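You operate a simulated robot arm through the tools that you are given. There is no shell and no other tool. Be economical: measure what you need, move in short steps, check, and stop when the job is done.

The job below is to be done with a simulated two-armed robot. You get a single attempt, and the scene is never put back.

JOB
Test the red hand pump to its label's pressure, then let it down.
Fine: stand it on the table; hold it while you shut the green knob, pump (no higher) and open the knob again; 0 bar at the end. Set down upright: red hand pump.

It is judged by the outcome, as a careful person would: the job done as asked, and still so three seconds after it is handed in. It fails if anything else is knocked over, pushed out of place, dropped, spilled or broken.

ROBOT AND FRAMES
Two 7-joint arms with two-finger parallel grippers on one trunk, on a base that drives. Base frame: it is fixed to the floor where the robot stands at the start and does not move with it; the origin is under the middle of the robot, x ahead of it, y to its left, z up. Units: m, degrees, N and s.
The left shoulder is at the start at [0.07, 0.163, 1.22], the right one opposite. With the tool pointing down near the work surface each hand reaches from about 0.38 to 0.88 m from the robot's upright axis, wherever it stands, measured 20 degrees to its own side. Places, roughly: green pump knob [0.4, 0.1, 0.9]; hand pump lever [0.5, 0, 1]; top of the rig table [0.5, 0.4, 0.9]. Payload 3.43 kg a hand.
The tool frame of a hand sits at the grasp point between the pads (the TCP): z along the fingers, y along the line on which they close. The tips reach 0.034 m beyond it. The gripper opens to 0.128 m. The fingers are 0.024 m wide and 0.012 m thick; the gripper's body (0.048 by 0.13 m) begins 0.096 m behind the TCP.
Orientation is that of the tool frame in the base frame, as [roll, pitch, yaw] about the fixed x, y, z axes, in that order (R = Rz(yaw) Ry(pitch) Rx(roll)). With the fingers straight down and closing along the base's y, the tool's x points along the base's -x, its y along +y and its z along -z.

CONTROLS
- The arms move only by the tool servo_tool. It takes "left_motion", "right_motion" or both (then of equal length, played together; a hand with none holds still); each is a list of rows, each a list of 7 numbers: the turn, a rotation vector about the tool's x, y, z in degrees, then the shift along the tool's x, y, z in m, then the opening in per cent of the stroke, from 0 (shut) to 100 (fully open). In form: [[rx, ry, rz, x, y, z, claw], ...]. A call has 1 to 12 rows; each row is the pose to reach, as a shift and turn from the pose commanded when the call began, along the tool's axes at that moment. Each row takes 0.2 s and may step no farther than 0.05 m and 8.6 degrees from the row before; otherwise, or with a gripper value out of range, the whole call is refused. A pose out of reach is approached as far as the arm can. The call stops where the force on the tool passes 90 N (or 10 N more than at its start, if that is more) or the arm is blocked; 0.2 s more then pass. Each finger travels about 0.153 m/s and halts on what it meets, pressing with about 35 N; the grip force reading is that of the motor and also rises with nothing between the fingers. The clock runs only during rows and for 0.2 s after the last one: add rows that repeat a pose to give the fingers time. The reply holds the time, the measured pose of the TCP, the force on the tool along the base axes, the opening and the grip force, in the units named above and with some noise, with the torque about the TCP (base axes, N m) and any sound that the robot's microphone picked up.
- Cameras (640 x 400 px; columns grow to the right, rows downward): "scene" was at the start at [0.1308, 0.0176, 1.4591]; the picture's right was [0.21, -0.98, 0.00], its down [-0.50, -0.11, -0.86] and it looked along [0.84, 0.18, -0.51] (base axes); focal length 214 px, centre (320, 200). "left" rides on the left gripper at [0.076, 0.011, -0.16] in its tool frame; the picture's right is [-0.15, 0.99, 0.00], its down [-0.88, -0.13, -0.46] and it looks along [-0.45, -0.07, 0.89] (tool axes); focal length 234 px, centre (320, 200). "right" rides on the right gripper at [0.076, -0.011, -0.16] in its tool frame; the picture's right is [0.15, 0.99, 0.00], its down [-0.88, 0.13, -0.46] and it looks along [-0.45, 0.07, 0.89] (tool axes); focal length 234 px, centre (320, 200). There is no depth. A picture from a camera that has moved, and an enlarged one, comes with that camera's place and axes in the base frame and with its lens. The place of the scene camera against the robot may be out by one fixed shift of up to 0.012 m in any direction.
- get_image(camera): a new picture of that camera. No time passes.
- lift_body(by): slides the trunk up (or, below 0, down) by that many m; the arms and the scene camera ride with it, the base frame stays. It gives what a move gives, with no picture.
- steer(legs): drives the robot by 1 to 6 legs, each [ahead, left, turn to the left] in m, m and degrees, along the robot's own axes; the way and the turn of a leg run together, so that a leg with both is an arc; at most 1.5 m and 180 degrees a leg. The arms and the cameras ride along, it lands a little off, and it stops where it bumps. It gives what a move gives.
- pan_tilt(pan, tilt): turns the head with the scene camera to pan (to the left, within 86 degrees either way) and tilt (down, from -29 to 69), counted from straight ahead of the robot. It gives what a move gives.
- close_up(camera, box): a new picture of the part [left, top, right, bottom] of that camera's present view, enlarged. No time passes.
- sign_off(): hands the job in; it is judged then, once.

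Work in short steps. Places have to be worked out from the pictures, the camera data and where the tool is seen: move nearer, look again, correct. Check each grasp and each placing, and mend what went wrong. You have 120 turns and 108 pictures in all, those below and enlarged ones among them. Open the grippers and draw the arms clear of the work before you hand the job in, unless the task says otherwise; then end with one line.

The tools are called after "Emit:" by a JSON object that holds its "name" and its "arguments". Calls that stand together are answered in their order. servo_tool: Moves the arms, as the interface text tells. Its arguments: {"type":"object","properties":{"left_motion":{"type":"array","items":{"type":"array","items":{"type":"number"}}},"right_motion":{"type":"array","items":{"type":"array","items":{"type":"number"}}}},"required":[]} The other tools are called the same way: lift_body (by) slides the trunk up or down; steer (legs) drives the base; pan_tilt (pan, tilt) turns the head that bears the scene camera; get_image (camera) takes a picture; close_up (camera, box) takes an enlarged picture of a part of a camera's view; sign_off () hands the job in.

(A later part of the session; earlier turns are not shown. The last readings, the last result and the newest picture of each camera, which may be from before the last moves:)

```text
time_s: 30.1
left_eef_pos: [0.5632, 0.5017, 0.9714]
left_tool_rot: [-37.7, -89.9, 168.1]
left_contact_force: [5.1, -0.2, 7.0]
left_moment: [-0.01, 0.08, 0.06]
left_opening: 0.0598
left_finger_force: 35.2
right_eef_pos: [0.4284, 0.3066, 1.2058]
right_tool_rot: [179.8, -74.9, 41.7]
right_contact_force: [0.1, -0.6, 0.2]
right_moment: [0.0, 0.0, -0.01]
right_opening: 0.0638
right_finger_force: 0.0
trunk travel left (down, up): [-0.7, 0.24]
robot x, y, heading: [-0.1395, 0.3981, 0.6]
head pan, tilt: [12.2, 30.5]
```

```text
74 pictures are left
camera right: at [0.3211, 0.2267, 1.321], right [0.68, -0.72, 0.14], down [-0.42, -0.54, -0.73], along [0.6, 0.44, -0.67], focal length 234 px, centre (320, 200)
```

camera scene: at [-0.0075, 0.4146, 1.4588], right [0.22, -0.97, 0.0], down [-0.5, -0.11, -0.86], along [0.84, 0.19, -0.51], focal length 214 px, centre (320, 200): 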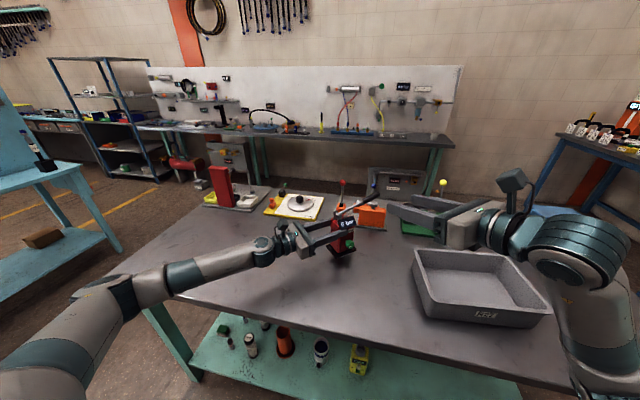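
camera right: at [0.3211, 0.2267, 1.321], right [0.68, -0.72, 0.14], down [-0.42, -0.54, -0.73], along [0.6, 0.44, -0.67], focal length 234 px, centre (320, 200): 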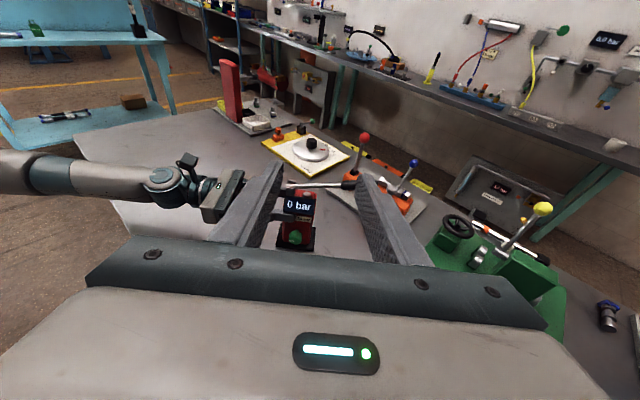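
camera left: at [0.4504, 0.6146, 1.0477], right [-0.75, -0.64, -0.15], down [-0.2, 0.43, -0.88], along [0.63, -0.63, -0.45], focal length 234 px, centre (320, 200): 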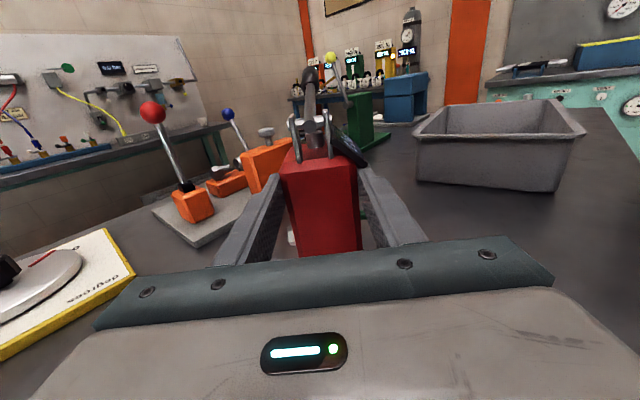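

The knob is at about [0.551, 0.439, 0.921]. I move the right hand to a point about 9 cm in front of it along its axis.

Emit:
{"name": "servo_tool", "arguments": {"right_motion": [[0, 0, 0, -0.033, -0.003, 0.022, 50], [0, 0, 0, -0.065, -0.006, 0.044, 50], [0, 0, 0, -0.098, -0.008, 0.066, 50], [0, 0, 0, -0.131, -0.011, 0.087, 50], [0, 0, 0, -0.164, -0.014, 0.109, 50], [0, 0, 0, -0.196, -0.017, 0.131, 50], [0, 0, 0, -0.229, -0.0194, 0.153, 50]]}}

Emit:
{"name": "get_image", "arguments": {"camera": "right"}}

Emit:
{"name": "get_image", "arguments": {"camera": "scene"}}

```text
time_s: 31.7
left_eef_pos: [0.563, 0.5003, 0.9717]
left_tool_rot: [-46.4, -90.0, 176.8]
left_contact_force: [8.3, 0.5, 18.4]
left_moment: [-0.18, -0.07, 0.15]
left_opening: 0.0595
left_finger_force: 35.1
right_eef_pos: [0.4816, 0.3794, 0.9455]
right_tool_rot: [179.7, -74.9, 41.6]
right_contact_force: [0.2, 0.5, -0.6]
right_moment: [0.01, 0.01, -0.01]
right_opening: 0.064
right_finger_force: 0.0
trunk travel left (down, up): [-0.7, 0.24]
robot x, y, heading: [-0.1399, 0.3957, 0.7]
head pan, tilt: [12.2, 30.5]
```

```text
73 pictures are left
camera right: at [0.3736, 0.2992, 1.0596], right [0.68, -0.72, 0.14], down [-0.42, -0.54, -0.73], along [0.6, 0.44, -0.67], focal length 234 px, centre (320, 200)
```

right: 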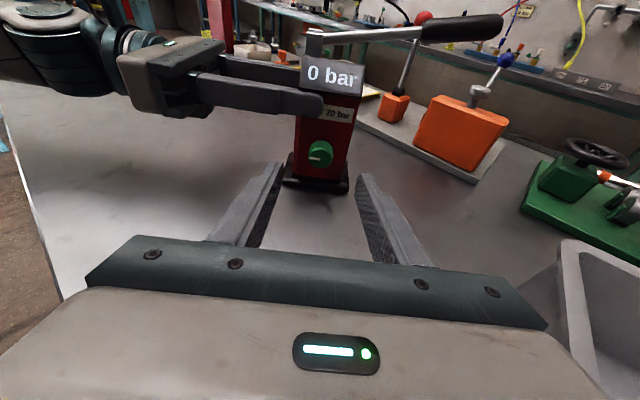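

```text
72 pictures are left
camera scene: at [-0.0109, 0.4146, 1.4593], right [0.22, -0.97, 0.0], down [-0.49, -0.11, -0.86], along [0.84, 0.19, -0.51], focal length 214 px, centre (320, 200)
```

scene: 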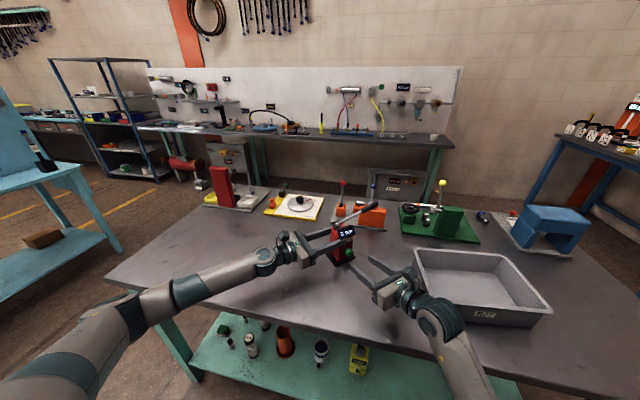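

Excellent approach. I zoom on the knob to see its shape and pointer.

Emit:
{"name": "close_up", "arguments": {"camera": "right", "box": [240, 20, 400, 220]}}

Emit:
{"name": "close_up", "arguments": {"camera": "right", "box": [295, 130, 345, 180]}}

```text
2.00 times, centred on (320, 120) of right
camera zoom: at [0.3736, 0.2992, 1.0596], right [0.68, -0.72, 0.14], down [-0.42, -0.54, -0.73], along [0.6, 0.44, -0.67], focal length 468 px, centre (320, 360)
```

zoom: 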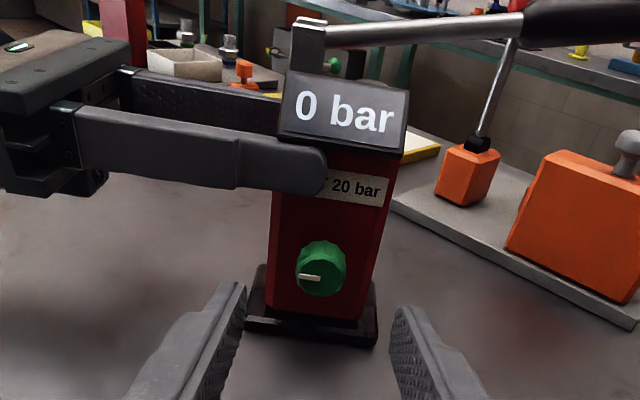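

```text
8.00 times, centred on (320, 155) of right
camera zoom: at [0.3736, 0.2992, 1.0596], right [0.68, -0.72, 0.14], down [-0.42, -0.54, -0.73], along [0.6, 0.44, -0.67], focal length 1873 px, centre (320, 560)
```

zoom: 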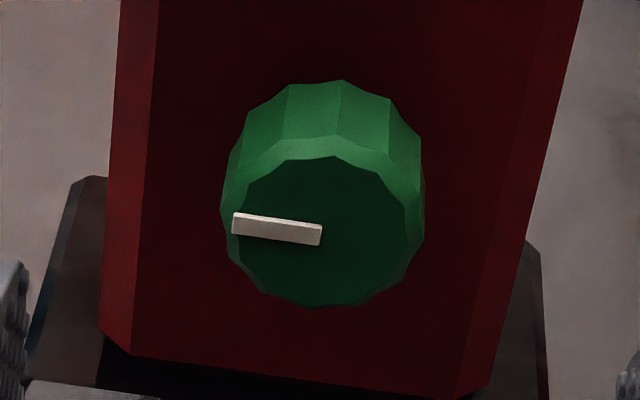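

Pointer is at 9 o'clock, so shut is presumably clockwise toward 12. I pre-rotate the right hand −48° about the knob axis, in front of the knob, so a 90° clockwise turn fits in one sweep.

Emit:
{"name": "servo_tool", "arguments": {"right_motion": [[-2.07, 0, -7.73, -0.001, -0.0024, 0.0003, 50], [-4.14, 0, -15.46, -0.002, -0.0048, 0.0006, 50], [-6.22, 0, -23.18, -0.003, -0.0073, 0.0009, 50], [-8.29, 0, -30.91, -0.004, -0.0097, 0.0011, 50], [-10.36, 0, -38.64, -0.005, -0.0121, 0.0014, 50], [-12.43, 0, -46.37, -0.0063, -0.0145, 0.0017, 50]]}}

Emit:
{"name": "get_image", "arguments": {"camera": "right"}}

```text
time_s: 33.1
left_eef_pos: [0.562, 0.5004, 0.9715]
left_tool_rot: [-44.6, -89.9, 175.0]
left_contact_force: [7.9, 1.6, 20.8]
left_moment: [-0.07, 0.13, 0.07]
left_opening: 0.0598
left_finger_force: 35.1
right_eef_pos: [0.472, 0.3923, 0.9397]
right_tool_rot: [103.2, -40.2, 111.6]
right_contact_force: [-0.4, 0.8, -1.0]
right_moment: [0.02, 0.01, 0.02]
right_opening: 0.0639
right_finger_force: 0.0
trunk travel left (down, up): [-0.7, 0.24]
robot x, y, heading: [-0.143, 0.3959, 1.0]
head pan, tilt: [12.2, 30.5]
```

```text
69 pictures are left
camera right: at [0.3101, 0.3715, 1.0077], right [0.4, -0.39, 0.83], down [-0.08, -0.92, -0.39], along [0.91, 0.09, -0.39], focal length 234 px, centre (320, 200)
```

right: 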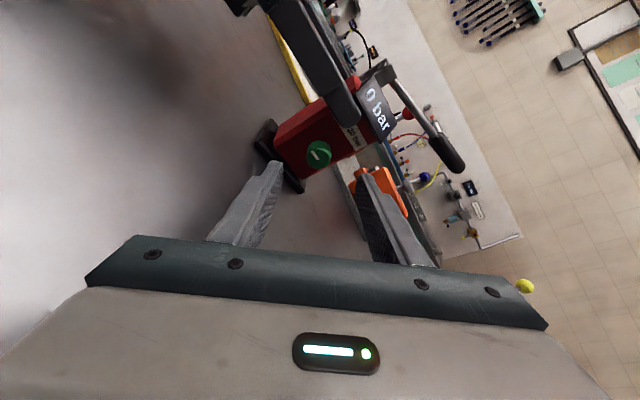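

The knob stays centred. I advance 0.07 m along the tool axis with the fingers narrowed to about 0.048 m.

Emit:
{"name": "servo_tool", "arguments": {"right_motion": [[0, 0, 0, 0.001, 0, 0.02, 38], [0, 0, 0, 0.002, 0, 0.04, 38], [0, 0, 0, 0.003, 0, 0.058, 38], [0, 0, 0, 0.003, 0, 0.07, 38]]}}

Emit:
{"name": "get_image", "arguments": {"camera": "right"}}

Emit:
{"name": "close_up", "arguments": {"camera": "scene", "box": [290, 200, 450, 310]}}

```text
time_s: 34.1
left_eef_pos: [0.5614, 0.5014, 0.9714]
left_tool_rot: [-54.8, -89.8, -174.8]
left_contact_force: [7.2, 1.0, 20.5]
left_moment: [-0.07, 0.11, 0.08]
left_opening: 0.0594
left_finger_force: 34.8
right_eef_pos: [0.5273, 0.4232, 0.9223]
right_tool_rot: [104.0, -39.6, 111.0]
right_contact_force: [0.1, -0.5, 0.5]
right_moment: [-0.01, 0.05, -0.01]
right_opening: 0.0486
right_finger_force: 0.1
trunk travel left (down, up): [-0.7, 0.24]
robot x, y, heading: [-0.1404, 0.3947, 0.5]
head pan, tilt: [12.2, 30.5]
```

```text
68 pictures are left
camera right: at [0.3673, 0.4041, 0.9913], right [0.4, -0.38, 0.83], down [-0.09, -0.92, -0.38], along [0.91, 0.08, -0.4], focal length 234 px, centre (320, 200)
```

right: 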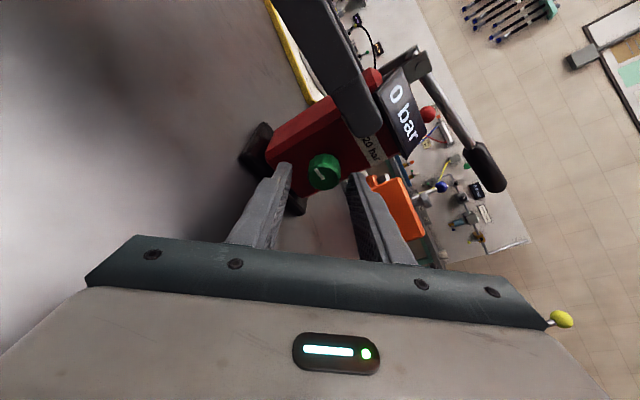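

```text
3.64 times, centred on (370, 255) of scene
camera zoom: at [-0.0116, 0.4145, 1.4593], right [0.22, -0.97, 0.0], down [-0.49, -0.11, -0.86], along [0.84, 0.19, -0.51], focal length 780 px, centre (138, 0)
```

zoom: 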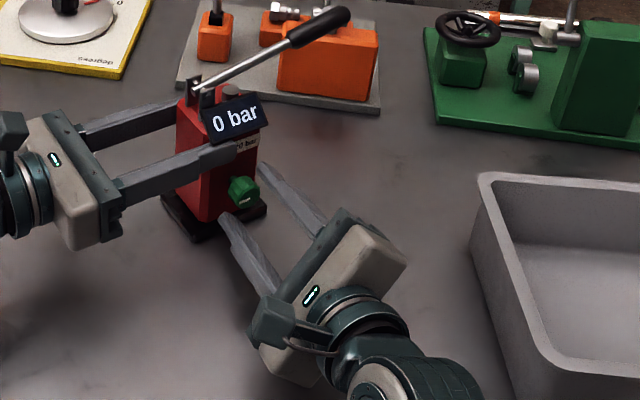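

I zoom on the fingertips and knob to judge depth.

Emit:
{"name": "close_up", "arguments": {"camera": "right", "box": [250, 130, 390, 230]}}

Emit:
{"name": "close_up", "arguments": {"camera": "scene", "box": [330, 230, 380, 270]}}

```text
4.00 times, centred on (320, 180) of right
camera zoom: at [0.3673, 0.4041, 0.9913], right [0.4, -0.38, 0.83], down [-0.09, -0.92, -0.38], along [0.91, 0.08, -0.4], focal length 937 px, centre (320, 280)
```

zoom: 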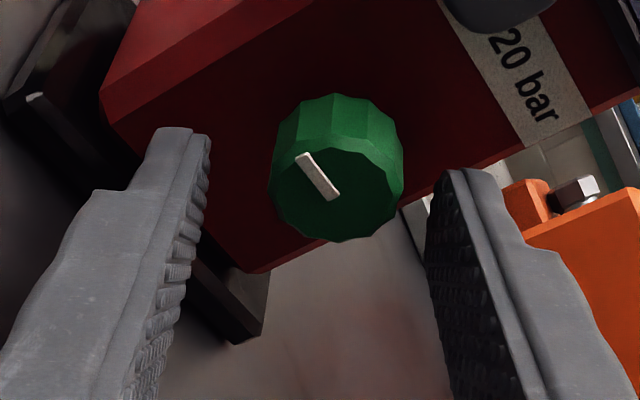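

```text
10.00 times, centred on (355, 250) of scene
camera zoom: at [-0.0116, 0.4145, 1.4593], right [0.22, -0.97, 0.0], down [-0.49, -0.11, -0.86], along [0.84, 0.19, -0.51], focal length 2145 px, centre (-30, -300)
```

zoom: 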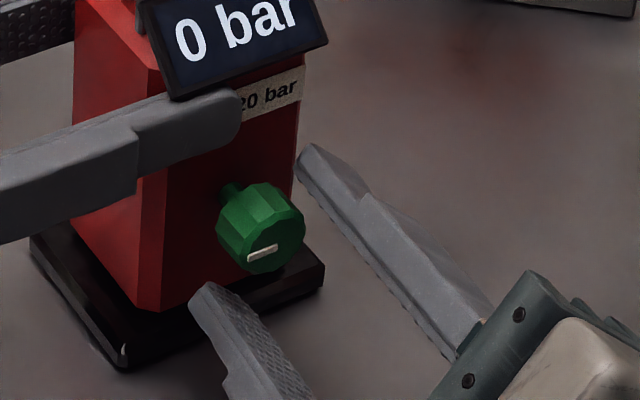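

The knob sits about 8 mm toward tool +x and 3 mm toward +y. I correct that, advance 4 mm more, and close on the knob.

Emit:
{"name": "servo_tool", "arguments": {"right_motion": [[0, 0, 0, 0.008, 0.003, 0.0, 38], [0, 0, 0, 0.008, 0.003, 0.004, 38]]}}

Emit:
{"name": "close_up", "arguments": {"camera": "right", "box": [250, 130, 390, 230]}}

Emit:
{"name": "close_up", "arguments": {"camera": "scene", "box": [330, 230, 380, 270]}}

```text
time_s: 34.9
left_eef_pos: [0.5615, 0.5, 0.972]
left_tool_rot: [-25.1, -89.9, 155.5]
left_contact_force: [-2.5, 0.6, 4.2]
left_moment: [0.39, 0.47, -0.01]
left_opening: 0.0598
left_finger_force: 34.7
right_eef_pos: [0.5317, 0.4079, 0.9092]
right_tool_rot: [105.8, -37.0, 109.3]
right_contact_force: [-0.3, -0.1, 0.2]
right_moment: [0.02, 0.02, -0.02]
right_opening: 0.0485
right_finger_force: 0.1
trunk travel left (down, up): [-0.7, 0.24]
robot x, y, heading: [-0.1394, 0.3941, 0.8]
head pan, tilt: [12.2, 30.5]
stopped in row 2 (right hand): the arm was blocked; the commanded pose is now the measured one
```

```text
4.00 times, centred on (320, 180) of right
camera zoom: at [0.371, 0.3952, 0.9813], right [0.4, -0.34, 0.85], down [-0.1, -0.94, -0.33], along [0.91, 0.05, -0.41], focal length 937 px, centre (320, 280)
```

zoom: 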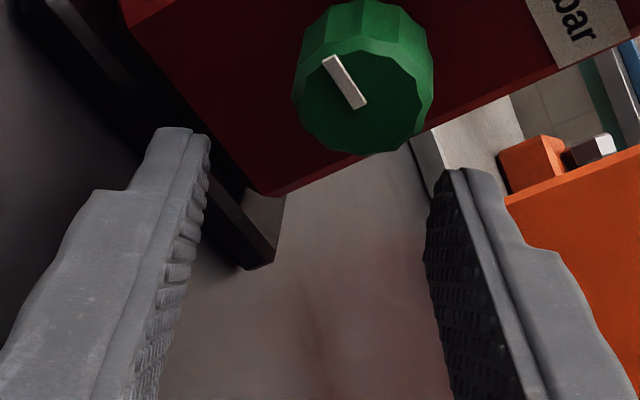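

```text
10.00 times, centred on (355, 250) of scene
camera zoom: at [-0.0109, 0.4148, 1.4588], right [0.22, -0.97, 0.0], down [-0.49, -0.11, -0.86], along [0.84, 0.19, -0.51], focal length 2145 px, centre (-30, -300)
```

zoom: 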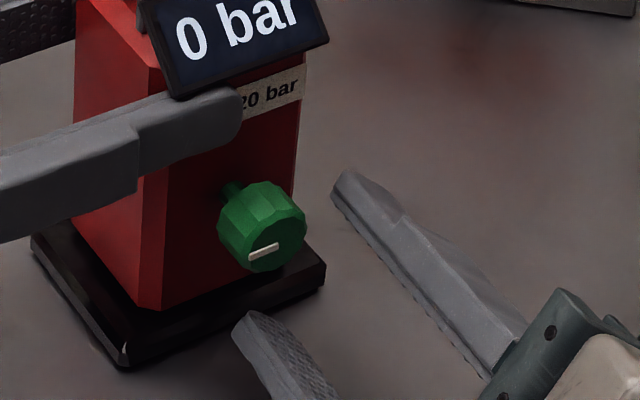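

The arm reports being blocked and drifted away. I look at the whole scene to find what blocks it.

Emit:
{"name": "get_image", "arguments": {"camera": "scene"}}

Emit:
{"name": "get_image", "arguments": {"camera": "left"}}

```text
62 pictures are left
camera scene: at [-0.0109, 0.4148, 1.4588], right [0.22, -0.97, 0.0], down [-0.49, -0.11, -0.86], along [0.84, 0.19, -0.51], focal length 214 px, centre (320, 200)
```

scene: 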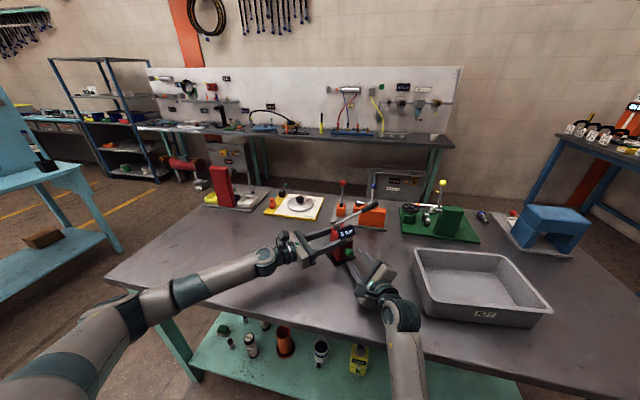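

```text
61 pictures are left
camera left: at [0.449, 0.6148, 1.0472], right [-0.75, -0.64, -0.15], down [-0.19, 0.43, -0.88], along [0.63, -0.63, -0.45], focal length 234 px, centre (320, 200)
```

left: 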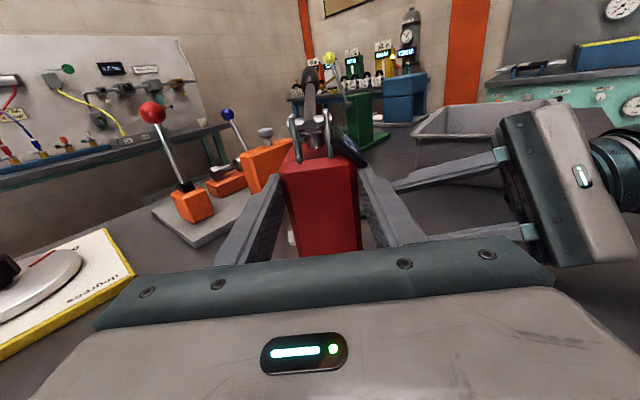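

The right forearm hangs low by the table's front edge, so that is the likely obstruction. I back the right hand off, then I'll raise the trunk so both elbows sit higher.

Emit:
{"name": "servo_tool", "arguments": {"right_motion": [[0, 0, 0, 0.0, 0.0, -0.03, 50], [0, 0, 0, 0.0, 0.0, -0.06, 50], [2.07, 0, 7.73, 0.01, 0.0, -0.09, 50], [4.14, 0, 15.46, 0.02, 0.0, -0.1, 50], [6.22, 0, 23.18, 0.03, 0.0, -0.1, 50], [8.29, 0, 30.91, 0.04, 0, -0.1, 50], [10.36, 0, 38.64, 0.05, 0, -0.1, 50], [12.43, 0, 46.37, 0.06, 0, -0.1, 50]]}}

Emit:
{"name": "get_image", "arguments": {"camera": "scene"}}

```text
time_s: 36.7
left_eef_pos: [0.5629, 0.501, 0.9703]
left_tool_rot: [-49.9, -89.9, -179.5]
left_contact_force: [0.8, -0.3, 8.3]
left_moment: [0.12, 0.35, -0.03]
left_opening: 0.0597
left_finger_force: 35.5
right_eef_pos: [0.4258, 0.3987, 0.9537]
right_tool_rot: [171.7, -70.0, 48.7]
right_contact_force: [0.4, 0.3, -1.0]
right_moment: [-0.01, 0.01, 0.0]
right_opening: 0.0636
right_finger_force: 0.0
trunk travel left (down, up): [-0.7, 0.24]
robot x, y, heading: [-0.1427, 0.3963, 0.6]
head pan, tilt: [12.2, 30.5]
```

```text
60 pictures are left
camera scene: at [-0.0109, 0.4144, 1.4592], right [0.22, -0.97, 0.0], down [-0.49, -0.11, -0.86], along [0.84, 0.19, -0.51], focal length 214 px, centre (320, 200)
```

scene: 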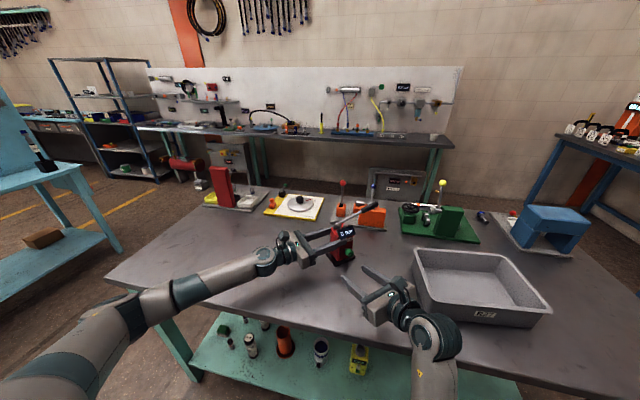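

I raise the trunk by 0.2 m, with the pump and hands riding along, and will then lower both hands back by the arms.

Emit:
{"name": "lift_body", "arguments": {"by": 0.2}}

Emit:
{"name": "servo_tool", "arguments": {"left_motion": [[0, 0, 0, -0.04, 0, 0, 0], [0, 0, 0, -0.08, 0, 0, 0], [0, 0, 0, -0.12, 0, 0, 0], [0, 0, 0, -0.16, 0, 0, 0]], "right_motion": [[0, 0, 0, -0.02, 0, 0.0, 50], [0, 0, 0, -0.04, 0, 0, 50], [0, 0, 0, -0.06, 0, 0, 50], [0, 0, 0, -0.08, 0, 0.0, 50]]}}

Emit:
{"name": "get_image", "arguments": {"camera": "scene"}}

```text
time_s: 38.9
left_eef_pos: [0.5637, 0.5001, 1.1695]
left_tool_rot: [-27.3, -90.0, 157.8]
left_contact_force: [-0.5, 0.5, -6.3]
left_moment: [0.26, 0.16, 0.0]
left_opening: 0.0596
left_finger_force: 34.8
right_eef_pos: [0.4303, 0.3977, 1.1573]
right_tool_rot: [170.7, -70.3, 49.5]
right_contact_force: [0.1, 0.6, -0.2]
right_moment: [0.0, 0.0, 0.02]
right_opening: 0.0642
right_finger_force: 0.1
trunk travel left (down, up): [-0.9, 0.04]
robot x, y, heading: [-0.1423, 0.3958, 0.7]
head pan, tilt: [12.2, 30.5]
```

```text
time_s: 39.9
left_eef_pos: [0.5629, 0.5011, 1.0099]
left_tool_rot: [-94.9, -90.0, -134.7]
left_contact_force: [0.3, -0.3, -5.8]
left_moment: [0.27, 0.19, -0.04]
left_opening: 0.0598
left_finger_force: 35.1
right_eef_pos: [0.4155, 0.3889, 1.0918]
right_tool_rot: [173.4, -71.9, 47.2]
right_contact_force: [-0.2, 0.1, 0.1]
right_moment: [-0.02, 0.01, 0.01]
right_opening: 0.064
right_finger_force: 0.1
trunk travel left (down, up): [-0.9, 0.04]
robot x, y, heading: [-0.1431, 0.3953, 0.5]
head pan, tilt: [12.2, 30.5]
```

```text
59 pictures are left
camera scene: at [-0.0088, 0.4136, 1.6591], right [0.22, -0.97, 0.0], down [-0.5, -0.11, -0.86], along [0.84, 0.19, -0.51], focal length 214 px, centre (320, 200)
```

scene: 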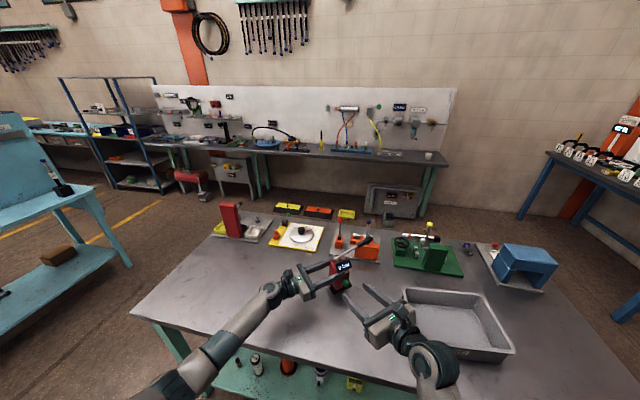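

Now set the pump down: about 0.037 m more, in small final steps.

Emit:
{"name": "servo_tool", "arguments": {"left_motion": [[0, 0, 0, -0.02, 0, 0, 0], [0, 0, 0, -0.034, 0, 0, 0], [0, 0, 0, -0.037, 0, 0, 0], [0, 0, 0, -0.039, 0, 0, 0], [0, 0, 0, -0.039, 0, 0, 0]]}}

```text
time_s: 41.1
left_eef_pos: [0.5623, 0.5015, 0.9713]
left_tool_rot: [-16.5, -90.0, 146.9]
left_contact_force: [0.9, 0.6, -3.3]
left_moment: [0.19, 0.26, -0.01]
left_opening: 0.0594
left_finger_force: 34.9
right_eef_pos: [0.4158, 0.3903, 1.0917]
right_tool_rot: [173.1, -71.8, 47.4]
right_contact_force: [-0.6, -0.7, -0.7]
right_moment: [0.01, 0.0, 0.01]
right_opening: 0.0641
right_finger_force: 0.1
trunk travel left (down, up): [-0.9, 0.04]
robot x, y, heading: [-0.1402, 0.3951, 0.8]
head pan, tilt: [12.2, 30.5]
```

I seat the pump with 2 mm more and bring the right hand to 9.5 cm before the knob on its axis.

Emit:
{"name": "servo_tool", "arguments": {"left_motion": [[0, 0, 0, -0.001, 0, 0, 0], [0, 0, 0, -0.002, 0, 0, 0], [0, 0, 0, -0.0025, 0, 0, 0], [0, 0, 0, -0.0025, 0, 0, 0]], "right_motion": [[0, 0, 0, -0.03, 0.0107, 0.0207, 50], [0, 0, 0, -0.06, 0.0214, 0.0415, 50], [0, 0, 0, -0.09, 0.0322, 0.0623, 50], [0, 0, 0, -0.119, 0.0429, 0.083, 50]]}}

Emit:
{"name": "get_image", "arguments": {"camera": "right"}}

```text
time_s: 42.1
left_eef_pos: [0.5636, 0.502, 0.9707]
left_tool_rot: [-33.1, -89.8, 163.5]
left_contact_force: [4.1, 1.7, 10.3]
left_moment: [0.11, 0.3, -0.02]
left_opening: 0.0597
left_finger_force: 35.1
right_eef_pos: [0.4763, 0.3815, 0.9568]
right_tool_rot: [173.0, -71.9, 47.6]
right_contact_force: [-0.1, -0.1, 0.7]
right_moment: [0.02, -0.02, 0.0]
right_opening: 0.0637
right_finger_force: 0.0
trunk travel left (down, up): [-0.9, 0.04]
robot x, y, heading: [-0.1409, 0.3956, 0.6]
head pan, tilt: [12.2, 30.5]
```

```text
58 pictures are left
camera right: at [0.3693, 0.3089, 1.0769], right [0.68, -0.71, 0.18], down [-0.43, -0.58, -0.69], along [0.6, 0.39, -0.7], focal length 234 px, centre (320, 200)
```

right: 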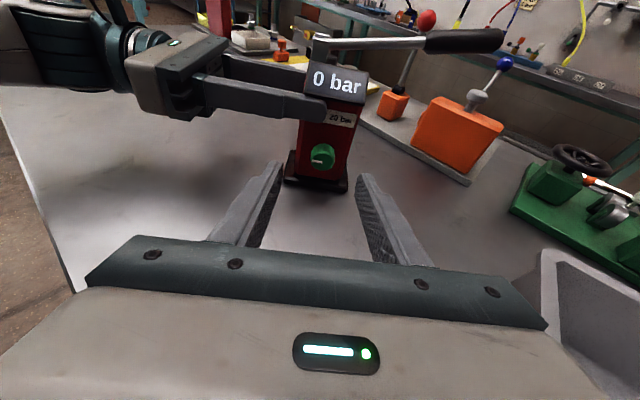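

Well centred. I pre-rotate −40° about the knob axis.

Emit:
{"name": "servo_tool", "arguments": {"right_motion": [[-2.48, -0.06, -7.6, -0.0012, -0.0038, 0.0004, 50], [-4.96, -0.13, -15.2, -0.0024, -0.0076, 0.0008, 50], [-7.44, -0.19, -22.8, -0.0036, -0.0113, 0.0013, 50], [-9.92, -0.26, -30.4, -0.0048, -0.0151, 0.0017, 50], [-12.4, -0.32, -38, -0.006, -0.0189, 0.0021, 40], [-12.4, -0.32, -38, -0.006, -0.0189, 0.0021, 40]]}}

Emit:
{"name": "get_image", "arguments": {"camera": "right"}}

```text
time_s: 43.5
left_eef_pos: [0.5627, 0.5011, 0.9709]
left_tool_rot: [-37.0, -89.9, 167.4]
left_contact_force: [8.6, 2.3, 20.2]
left_moment: [-0.05, -0.04, 0.09]
left_opening: 0.0595
left_finger_force: 34.7
right_eef_pos: [0.4636, 0.3956, 0.9483]
right_tool_rot: [109.1, -44.7, 104.8]
right_contact_force: [0.5, -0.3, 0.5]
right_moment: [0.0, -0.02, 0.02]
right_opening: 0.0513
right_finger_force: 0.0
trunk travel left (down, up): [-0.9, 0.04]
robot x, y, heading: [-0.1446, 0.3939, 0.6]
head pan, tilt: [12.2, 30.5]
```

```text
57 pictures are left
camera right: at [0.309, 0.3794, 1.0313], right [0.45, -0.45, 0.77], down [-0.17, -0.89, -0.42], along [0.88, 0.06, -0.48], focal length 234 px, centre (320, 200)
```

right: 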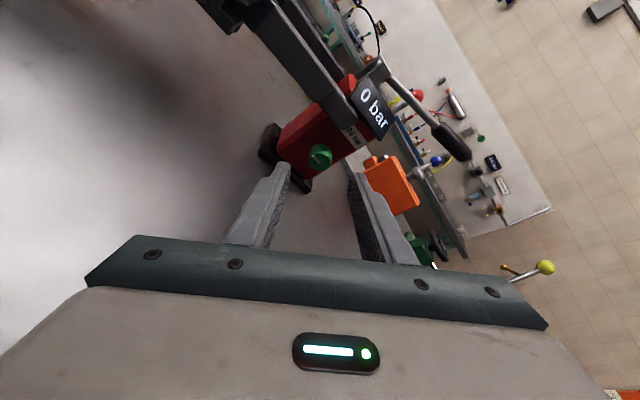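

Centred. I advance 0.077 m along the tool axis.

Emit:
{"name": "servo_tool", "arguments": {"right_motion": [[0, 0, 0, 0, 0, 0.02, 40], [0, 0, 0, 0, 0, 0.04, 40], [0, 0, 0, 0, 0, 0.058, 40], [0, 0, 0, 0, 0, 0.07, 40], [0, 0, 0, 0, 0, 0.077, 40]]}}

Emit:
{"name": "close_up", "arguments": {"camera": "right", "box": [250, 130, 390, 230]}}

Emit:
{"name": "close_up", "arguments": {"camera": "scene", "box": [310, 240, 410, 320]}}

```text
time_s: 44.7
left_eef_pos: [0.5617, 0.5009, 0.9701]
left_tool_rot: [-41.7, -89.9, 172.2]
left_contact_force: [8.6, 1.4, 23.8]
left_moment: [-0.06, -0.04, 0.03]
left_opening: 0.0599
left_finger_force: 35.3
right_eef_pos: [0.5294, 0.4311, 0.9302]
right_tool_rot: [109.2, -44.6, 104.8]
right_contact_force: [-0.2, 0.6, 0.0]
right_moment: [0.02, 0.01, 0.02]
right_opening: 0.0512
right_finger_force: 0.1
trunk travel left (down, up): [-0.9, 0.04]
robot x, y, heading: [-0.14, 0.3973, 0.8]
head pan, tilt: [12.2, 30.5]
```

```text
4.00 times, centred on (320, 180) of right
camera zoom: at [0.375, 0.4147, 1.0134], right [0.45, -0.45, 0.77], down [-0.17, -0.89, -0.43], along [0.87, 0.06, -0.48], focal length 937 px, centre (320, 280)
```

zoom: 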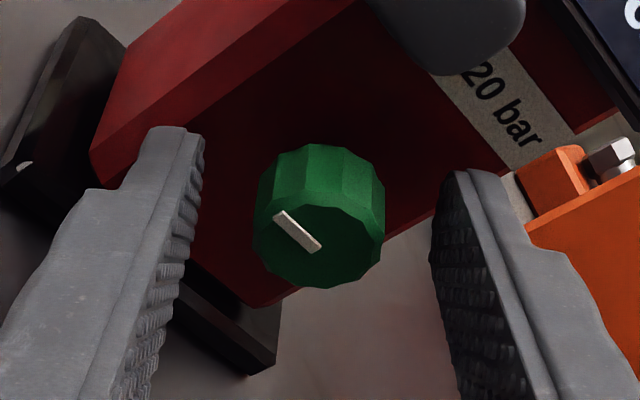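

```text
5.00 times, centred on (360, 280) of scene
camera zoom: at [-0.0121, 0.4145, 1.6594], right [0.22, -0.97, 0.0], down [-0.49, -0.11, -0.86], along [0.84, 0.19, -0.51], focal length 1072 px, centre (120, -200)
```

zoom: 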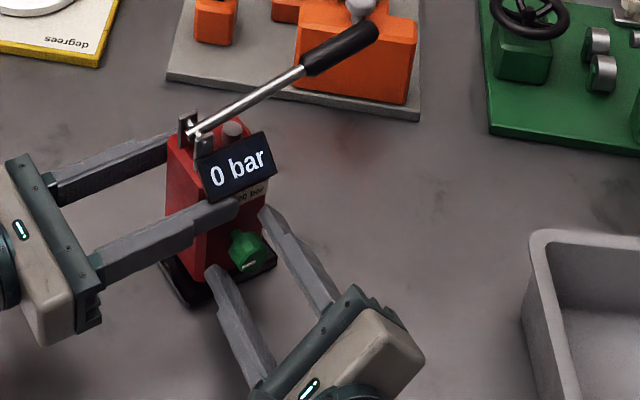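

The knob is now squarely between the fingertips. I close the right fingers on it.

Emit:
{"name": "servo_tool", "arguments": {"right_motion": [[0, 0, 0, 0, 0, 0, 25], [0, 0, 0, 0, 0, 0, 10], [0, 0, 0, 0, 0, 0, 0]]}}

Emit:
{"name": "close_up", "arguments": {"camera": "right", "box": [250, 130, 390, 230]}}

```text
time_s: 45.5
left_eef_pos: [0.5623, 0.5012, 0.971]
left_tool_rot: [-44.0, -89.7, 174.4]
left_contact_force: [8.0, -0.1, 24.6]
left_moment: [-0.16, -0.02, 0.17]
left_opening: 0.0599
left_finger_force: 34.9
right_eef_pos: [0.5292, 0.431, 0.9298]
right_tool_rot: [109.2, -44.7, 104.7]
right_contact_force: [0.6, 2.2, 0.7]
right_moment: [0.09, 0.03, -0.18]
right_opening: 0.0272
right_finger_force: 35.4
trunk travel left (down, up): [-0.9, 0.04]
robot x, y, heading: [-0.1426, 0.3944, 0.7]
head pan, tilt: [12.2, 30.5]
```

```text
4.00 times, centred on (320, 180) of right
camera zoom: at [0.3749, 0.4146, 1.0135], right [0.45, -0.45, 0.77], down [-0.17, -0.89, -0.43], along [0.87, 0.06, -0.48], focal length 937 px, centre (320, 280)
```

zoom: 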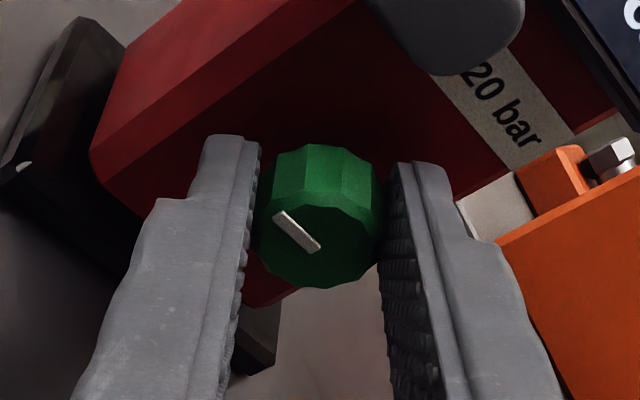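

Gripped at 0.027 m. I turn clockwise 40° first and check moment and pointer.

Emit:
{"name": "servo_tool", "arguments": {"right_motion": [[2.46, 0.06, 7.62, -0.0001, 0.0009, 0, 0], [4.91, 0.13, 15.23, -0.0002, 0.0018, 0.0001, 0], [7.37, 0.19, 22.85, -0.0006, 0.0027, 0.0002, 0], [9.82, 0.26, 30.46, -0.001, 0.0036, 0.0003, 0], [12.28, 0.32, 38.08, -0.0015, 0.0043, 0.0005, 0]]}}

Emit:
{"name": "close_up", "arguments": {"camera": "right", "box": [240, 100, 400, 230]}}

```text
time_s: 46.7
left_eef_pos: [0.5608, 0.5005, 0.9705]
left_tool_rot: [-42.3, -89.9, 172.8]
left_contact_force: [3.0, 0.8, 25.9]
left_moment: [-0.58, -0.41, 0.0]
left_opening: 0.0595
left_finger_force: 34.8
right_eef_pos: [0.5343, 0.4263, 0.932]
right_tool_rot: [173.2, -72.0, 47.1]
right_contact_force: [6.5, -2.2, 0.4]
right_moment: [-0.27, 0.26, -0.16]
right_opening: 0.0274
right_finger_force: 35.2
trunk travel left (down, up): [-0.9, 0.04]
robot x, y, heading: [-0.1385, 0.3976, 0.8]
head pan, tilt: [12.2, 30.5]
```

```text
3.08 times, centred on (320, 165) of right
camera zoom: at [0.4262, 0.3538, 1.0534], right [0.68, -0.72, 0.18], down [-0.43, -0.58, -0.69], along [0.6, 0.39, -0.7], focal length 720 px, centre (320, 308)
```

zoom: 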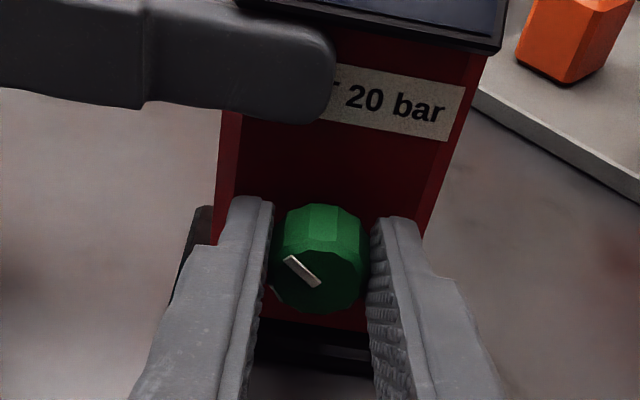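

The knob turns with the hand. I continue another 48° clockwise.

Emit:
{"name": "servo_tool", "arguments": {"right_motion": [[2.46, 0.06, 7.62, -0.0001, 0.0009, 0, 0], [4.91, 0.13, 15.23, -0.0002, 0.0018, 0.0001, 0], [7.37, 0.19, 22.85, -0.0006, 0.0027, 0.0002, 0], [9.82, 0.26, 30.46, -0.001, 0.0036, 0.0003, 0], [12.28, 0.32, 38.08, -0.0015, 0.0043, 0.0005, 0], [14.74, 0.38, 45.7, -0.0021, 0.005, 0.0007, 0]]}}

Emit:
{"name": "close_up", "arguments": {"camera": "right", "box": [240, 100, 400, 230]}}

Emit:
{"name": "close_up", "arguments": {"camera": "scene", "box": [290, 240, 430, 340]}}

```text
time_s: 48.1
left_eef_pos: [0.5623, 0.5, 0.9702]
left_tool_rot: [-68.7, -89.9, -160.8]
left_contact_force: [-8.0, 8.5, 24.2]
left_moment: [-0.59, -0.15, -0.63]
left_opening: 0.0601
left_finger_force: 35.1
right_eef_pos: [0.537, 0.4213, 0.9314]
right_tool_rot: [-106.1, -41.5, -25.6]
right_contact_force: [16.8, -13.0, -1.0]
right_moment: [-0.13, -0.1, -0.81]
right_opening: 0.0272
right_finger_force: 35.0
trunk travel left (down, up): [-0.9, 0.04]
robot x, y, heading: [-0.1397, 0.3923, 0.9]
head pan, tilt: [12.2, 30.5]
```

```text
3.08 times, centred on (320, 165) of right
camera zoom: at [0.4909, 0.2766, 1.0214], right [0.55, -0.57, -0.62], down [-0.8, -0.14, -0.58], along [0.24, 0.81, -0.53], focal length 720 px, centre (320, 308)
```

zoom: 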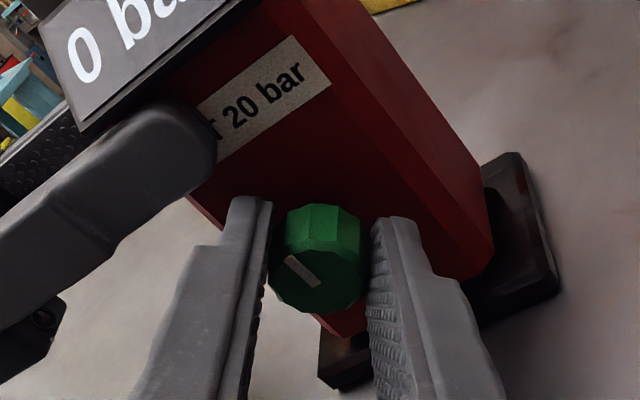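

```text
4.00 times, centred on (360, 290) of scene
camera zoom: at [-0.0116, 0.4134, 1.6592], right [0.22, -0.97, 0.0], down [-0.49, -0.11, -0.86], along [0.84, 0.19, -0.51], focal length 858 px, centre (160, -160)
```

zoom: 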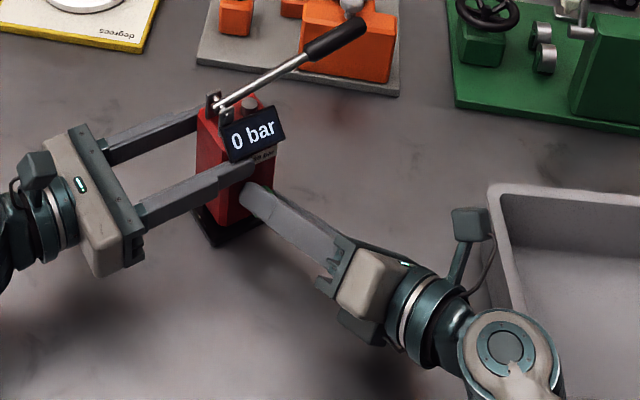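

Turned about 88° so far without a firm stop. I try up to 16° more to find whether there is a stop.

Emit:
{"name": "servo_tool", "arguments": {"right_motion": [[1.23, 0.03, 3.81, 0, 0.0004, 0, 0], [2.46, 0.06, 7.62, -0.0001, 0.0009, 0, 0], [3.68, 0.1, 11.42, -0.0001, 0.0013, 0.0001, 0], [4.91, 0.13, 15.23, -0.0002, 0.0018, 0.0001, 0]]}}

Emit:
{"name": "close_up", "arguments": {"camera": "right", "box": [240, 100, 400, 230]}}

```text
time_s: 49.1
left_eef_pos: [0.5629, 0.5017, 0.9689]
left_tool_rot: [-108.3, -89.9, -121.2]
left_contact_force: [-4.1, 10.2, 13.2]
left_moment: [-0.15, 0.01, -0.25]
left_opening: 0.0597
left_finger_force: 35.2
right_eef_pos: [0.5358, 0.423, 0.9277]
right_tool_rot: [-98.9, -26.6, -29.4]
right_contact_force: [2.8, -8.9, 0.1]
right_moment: [-0.33, -0.2, -0.12]
right_opening: 0.0274
right_finger_force: 35.3
trunk travel left (down, up): [-0.9, 0.04]
robot x, y, heading: [-0.1397, 0.3937, 0.7]
head pan, tilt: [12.2, 30.5]
```

```text
3.08 times, centred on (320, 165) of right
camera zoom: at [0.5052, 0.2617, 0.9942], right [0.42, -0.41, -0.81], down [-0.89, -0.04, -0.45], along [0.15, 0.91, -0.38], focal length 720 px, centre (320, 308)
```

zoom: 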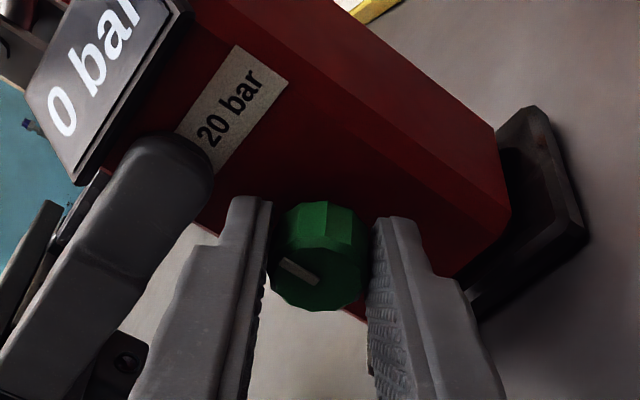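

The pointer now lags the fingers by about 10° and resisting torque rose, so the knob is against its stop at about 90° – shut. I open the fingers slightly and withdraw along the tool axis.

Emit:
{"name": "servo_tool", "arguments": {"right_motion": [[0, 0, 0, 0, 0, 0, 28], [0, 0, 0, 0, 0, 0, 28], [0, 0, 0, 0, 0, -0.02, 28], [0, 0, 0, 0, 0, -0.05, 28], [0, 0, 0, 0, 0, -0.09, 30], [0, 0, 0, 0, 0, -0.12, 30]]}}

Emit:
{"name": "close_up", "arguments": {"camera": "right", "box": [220, 60, 420, 230]}}

Emit:
{"name": "get_image", "arguments": {"camera": "scene"}}

```text
time_s: 50.5
left_eef_pos: [0.562, 0.5009, 0.9685]
left_tool_rot: [-109.2, -90.0, -120.4]
left_contact_force: [-2.4, 0.9, 1.9]
left_moment: [-0.2, -0.12, 0.02]
left_opening: 0.0595
left_finger_force: 35.1
right_eef_pos: [0.471, 0.3231, 0.9461]
right_tool_rot: [-99.0, -26.6, -29.6]
right_contact_force: [-0.5, 0.6, 0.8]
right_moment: [0.02, -0.02, 0.0]
right_opening: 0.0383
right_finger_force: 0.0
trunk travel left (down, up): [-0.9, 0.04]
robot x, y, heading: [-0.1412, 0.3979, 0.7]
head pan, tilt: [12.2, 30.5]
```

```text
2.35 times, centred on (320, 145) of right
camera zoom: at [0.4397, 0.1614, 1.0117], right [0.42, -0.41, -0.81], down [-0.89, -0.03, -0.45], along [0.16, 0.91, -0.39], focal length 551 px, centre (320, 329)
```

zoom: 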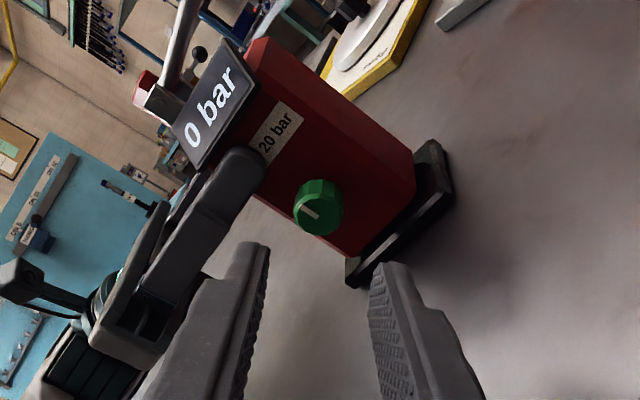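

```text
48 pictures are left
camera scene: at [-0.0109, 0.414, 1.6591], right [0.22, -0.97, 0.0], down [-0.49, -0.11, -0.86], along [0.84, 0.19, -0.51], focal length 214 px, centre (320, 200)
```

scene: 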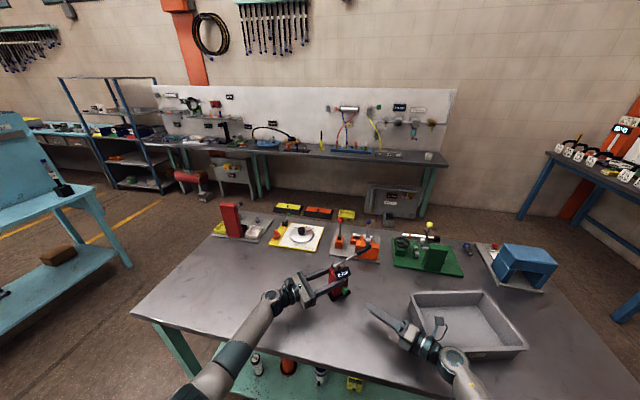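

Pointer is now vertical in the pump's frame (shut); the pump reads 0 bar. I raise the right hand to lever height and roll it so its fingers lie above and below the lever handle, standing off in front.

Emit:
{"name": "servo_tool", "arguments": {"right_motion": [[0.8, 3.5, 5.6, 0.0247, -0.0129, -0.0027, 40], [1.6, 7.0, 11.1, 0.0495, -0.0257, -0.0054, 45], [2.5, 10.5, 16.7, 0.0742, -0.0386, -0.0081, 50], [3.3, 14.0, 22.2, 0.099, -0.0514, -0.0108, 50], [4.1, 17.5, 27.8, 0.1237, -0.0643, -0.0135, 50]]}}

Emit:
{"name": "get_image", "arguments": {"camera": "right"}}

Emit:
{"name": "get_image", "arguments": {"camera": "scene"}}

```text
time_s: 51.7
left_eef_pos: [0.5629, 0.5013, 0.9688]
left_tool_rot: [-78.5, -90.0, -151.0]
left_contact_force: [0.7, -2.7, -1.8]
left_moment: [-0.22, -0.11, -0.07]
left_opening: 0.0597
left_finger_force: 35.3
right_eef_pos: [0.5416, 0.2791, 1.0601]
right_tool_rot: [-90.0, 0.1, -49.6]
right_contact_force: [0.5, 0.2, 0.2]
right_moment: [0.04, 0.03, -0.03]
right_opening: 0.0641
right_finger_force: 0.0
trunk travel left (down, up): [-0.9, 0.04]
robot x, y, heading: [-0.1417, 0.3928, 0.7]
head pan, tilt: [12.2, 30.5]
```

```text
47 pictures are left
camera right: at [0.4693, 0.1186, 1.07], right [0.1, -0.11, -0.99], down [-0.92, 0.37, -0.13], along [0.39, 0.92, -0.07], focal length 234 px, centre (320, 200)
```

right: 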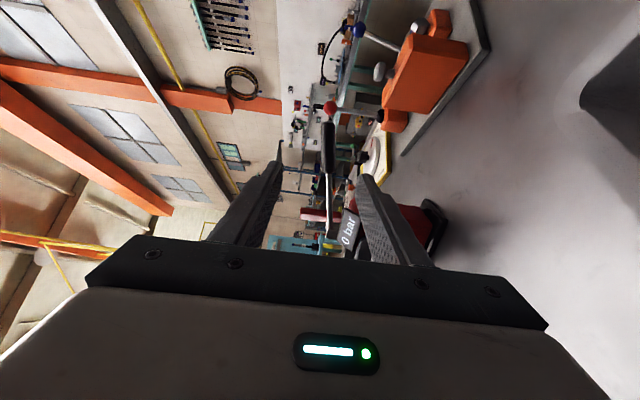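

```text
46 pictures are left
camera scene: at [-0.0097, 0.4143, 1.659], right [0.22, -0.97, 0.0], down [-0.5, -0.11, -0.86], along [0.84, 0.19, -0.51], focal length 214 px, centre (320, 200)
```

scene: 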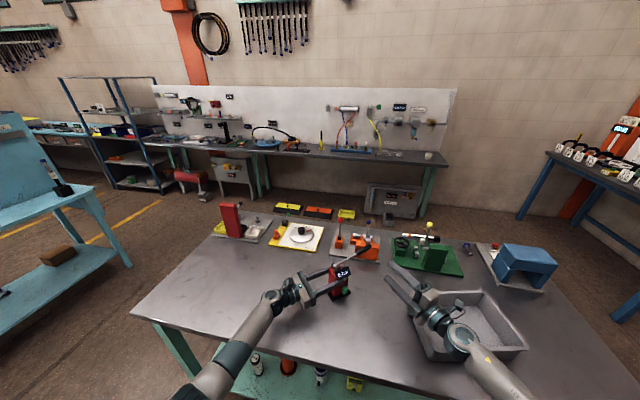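

The hand is oriented as wanted and the display is readable from its camera. The handle is at about [0.659, 0.379, 1.047], so I advance 0.15 m with the fingers above and below it.

Emit:
{"name": "servo_tool", "arguments": {"right_motion": [[0, 0, 0, 0, 0.013, 0.04, 50], [0, 0, 0, 0, 0.013, 0.08, 50], [0, 0, 0, 0, 0.013, 0.12, 50], [0, 0, 0, 0, 0.013, 0.15, 50]]}}

Emit:
{"name": "get_image", "arguments": {"camera": "right"}}

Emit:
{"name": "close_up", "arguments": {"camera": "scene", "box": [310, 220, 450, 320]}}

```text
time_s: 52.7
left_eef_pos: [0.564, 0.5017, 0.9679]
left_tool_rot: [-7.6, -89.9, 138.1]
left_contact_force: [0.7, -0.5, -2.0]
left_moment: [-0.03, -0.18, -0.05]
left_opening: 0.0597
left_finger_force: 34.7
right_eef_pos: [0.6556, 0.3785, 1.0459]
right_tool_rot: [-89.9, -0.1, -49.5]
right_contact_force: [-0.3, -0.8, -0.5]
right_moment: [0.0, -0.02, 0.03]
right_opening: 0.0642
right_finger_force: 0.0
trunk travel left (down, up): [-0.9, 0.04]
robot x, y, heading: [-0.1419, 0.3953, 0.8]
head pan, tilt: [12.2, 30.5]
```

```text
45 pictures are left
camera right: at [0.5842, 0.2172, 1.0573], right [0.1, -0.11, -0.99], down [-0.92, 0.37, -0.13], along [0.39, 0.92, -0.07], focal length 234 px, centre (320, 200)
```

right: 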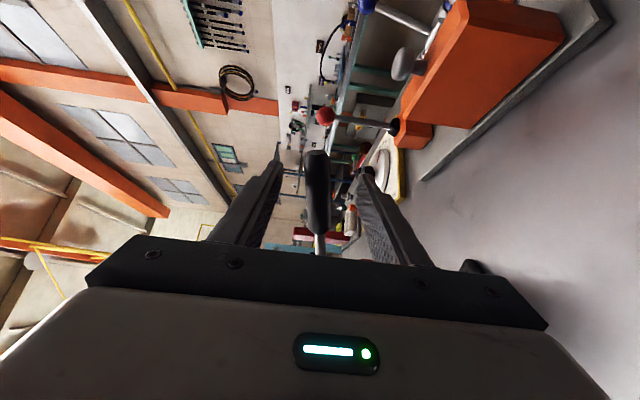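

```text
4.00 times, centred on (380, 270) of scene
camera zoom: at [-0.0094, 0.4159, 1.659], right [0.22, -0.97, 0.0], down [-0.5, -0.11, -0.86], along [0.84, 0.19, -0.51], focal length 858 px, centre (80, -80)
```

zoom: 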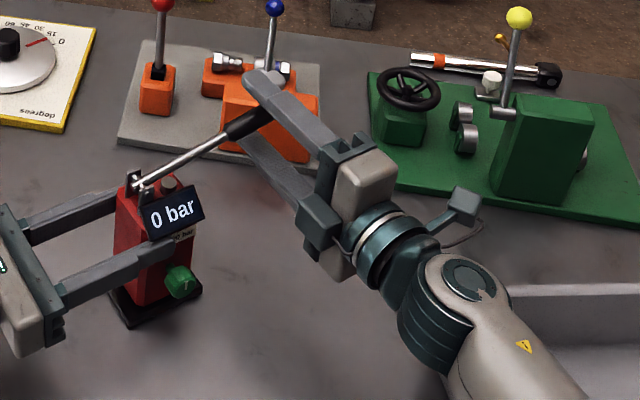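

The handle lies between the fingers. I close on it to hold it.

Emit:
{"name": "servo_tool", "arguments": {"right_motion": [[0, 0, 0, 0, 0, 0, 30], [0, 0, 0, 0, 0, 0, 15], [0, 0, 0, 0, 0, 0, 10]]}}

Emit:
{"name": "close_up", "arguments": {"camera": "scene", "box": [310, 220, 410, 310]}}

```text
time_s: 53.5
left_eef_pos: [0.5636, 0.5012, 0.9685]
left_tool_rot: [-59.6, -90.0, -169.8]
left_contact_force: [-1.3, 1.4, -0.1]
left_moment: [0.31, 0.22, 0.07]
left_opening: 0.0597
left_finger_force: 34.6
right_eef_pos: [0.655, 0.3772, 1.046]
right_tool_rot: [-89.9, -0.2, -49.6]
right_contact_force: [1.3, -0.7, 0.4]
right_moment: [-0.71, -0.58, -0.2]
right_opening: 0.0228
right_finger_force: 34.9
trunk travel left (down, up): [-0.9, 0.04]
robot x, y, heading: [-0.1408, 0.3956, 0.7]
head pan, tilt: [12.2, 30.5]
```

```text
4.44 times, centred on (360, 265) of scene
camera zoom: at [-0.0094, 0.4148, 1.659], right [0.22, -0.97, 0.0], down [-0.5, -0.11, -0.86], along [0.84, 0.19, -0.51], focal length 953 px, centre (142, -89)
```

zoom: 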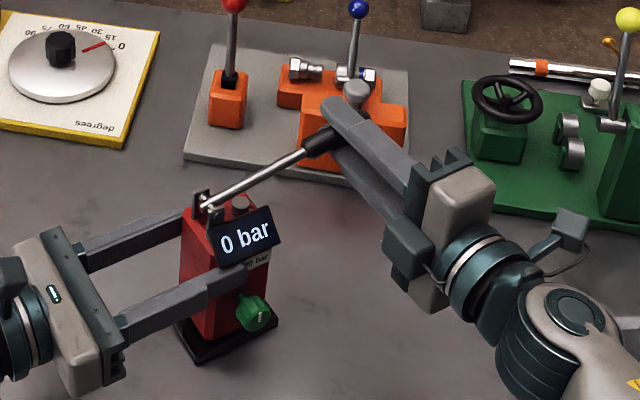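

Handle diameter is about 0.023 m. I loosen to a cage of about 0.028 m so that only up/down force is applied, then push the lever down about 8° as a test.

Emit:
{"name": "servo_tool", "arguments": {"right_motion": [[0, 0, 0, 0, 0, 0, 22], [0, 0, 0, 0, 0, 0, 22], [0, 0, 4, 0.0013, 0.0095, 0, 22], [0, 0, 8, 0.0023, 0.019, 0, 22]]}}

Emit:
{"name": "close_up", "arguments": {"camera": "scene", "box": [310, 220, 410, 310]}}

```text
time_s: 54.5
left_eef_pos: [0.563, 0.5014, 0.9681]
left_tool_rot: [104.8, -90.0, 25.7]
left_contact_force: [3.4, -0.4, -3.0]
left_moment: [0.33, 0.17, 0.11]
left_opening: 0.06
left_finger_force: 34.8
right_eef_pos: [0.6562, 0.3767, 1.0269]
right_tool_rot: [-89.8, 7.9, -49.5]
right_contact_force: [-0.5, 2.0, 3.8]
right_moment: [-0.07, -0.1, -0.03]
right_opening: 0.0304
right_finger_force: 2.1
trunk travel left (down, up): [-0.9, 0.04]
robot x, y, heading: [-0.1386, 0.3994, 0.8]
head pan, tilt: [12.2, 30.5]
```

```text
4.44 times, centred on (360, 265) of scene
camera zoom: at [-0.0097, 0.4149, 1.6591], right [0.22, -0.97, 0.0], down [-0.5, -0.11, -0.86], along [0.84, 0.19, -0.51], focal length 953 px, centre (142, -89)
```

zoom: 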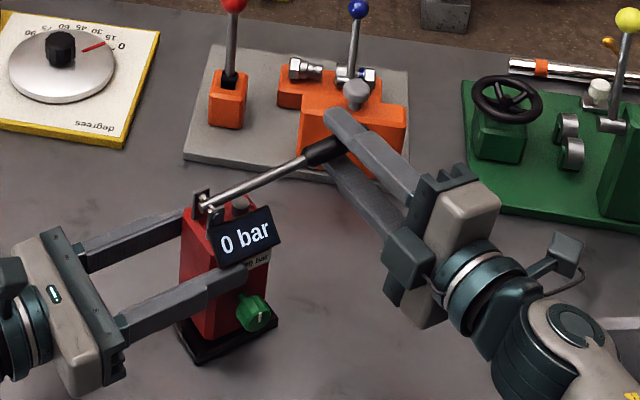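

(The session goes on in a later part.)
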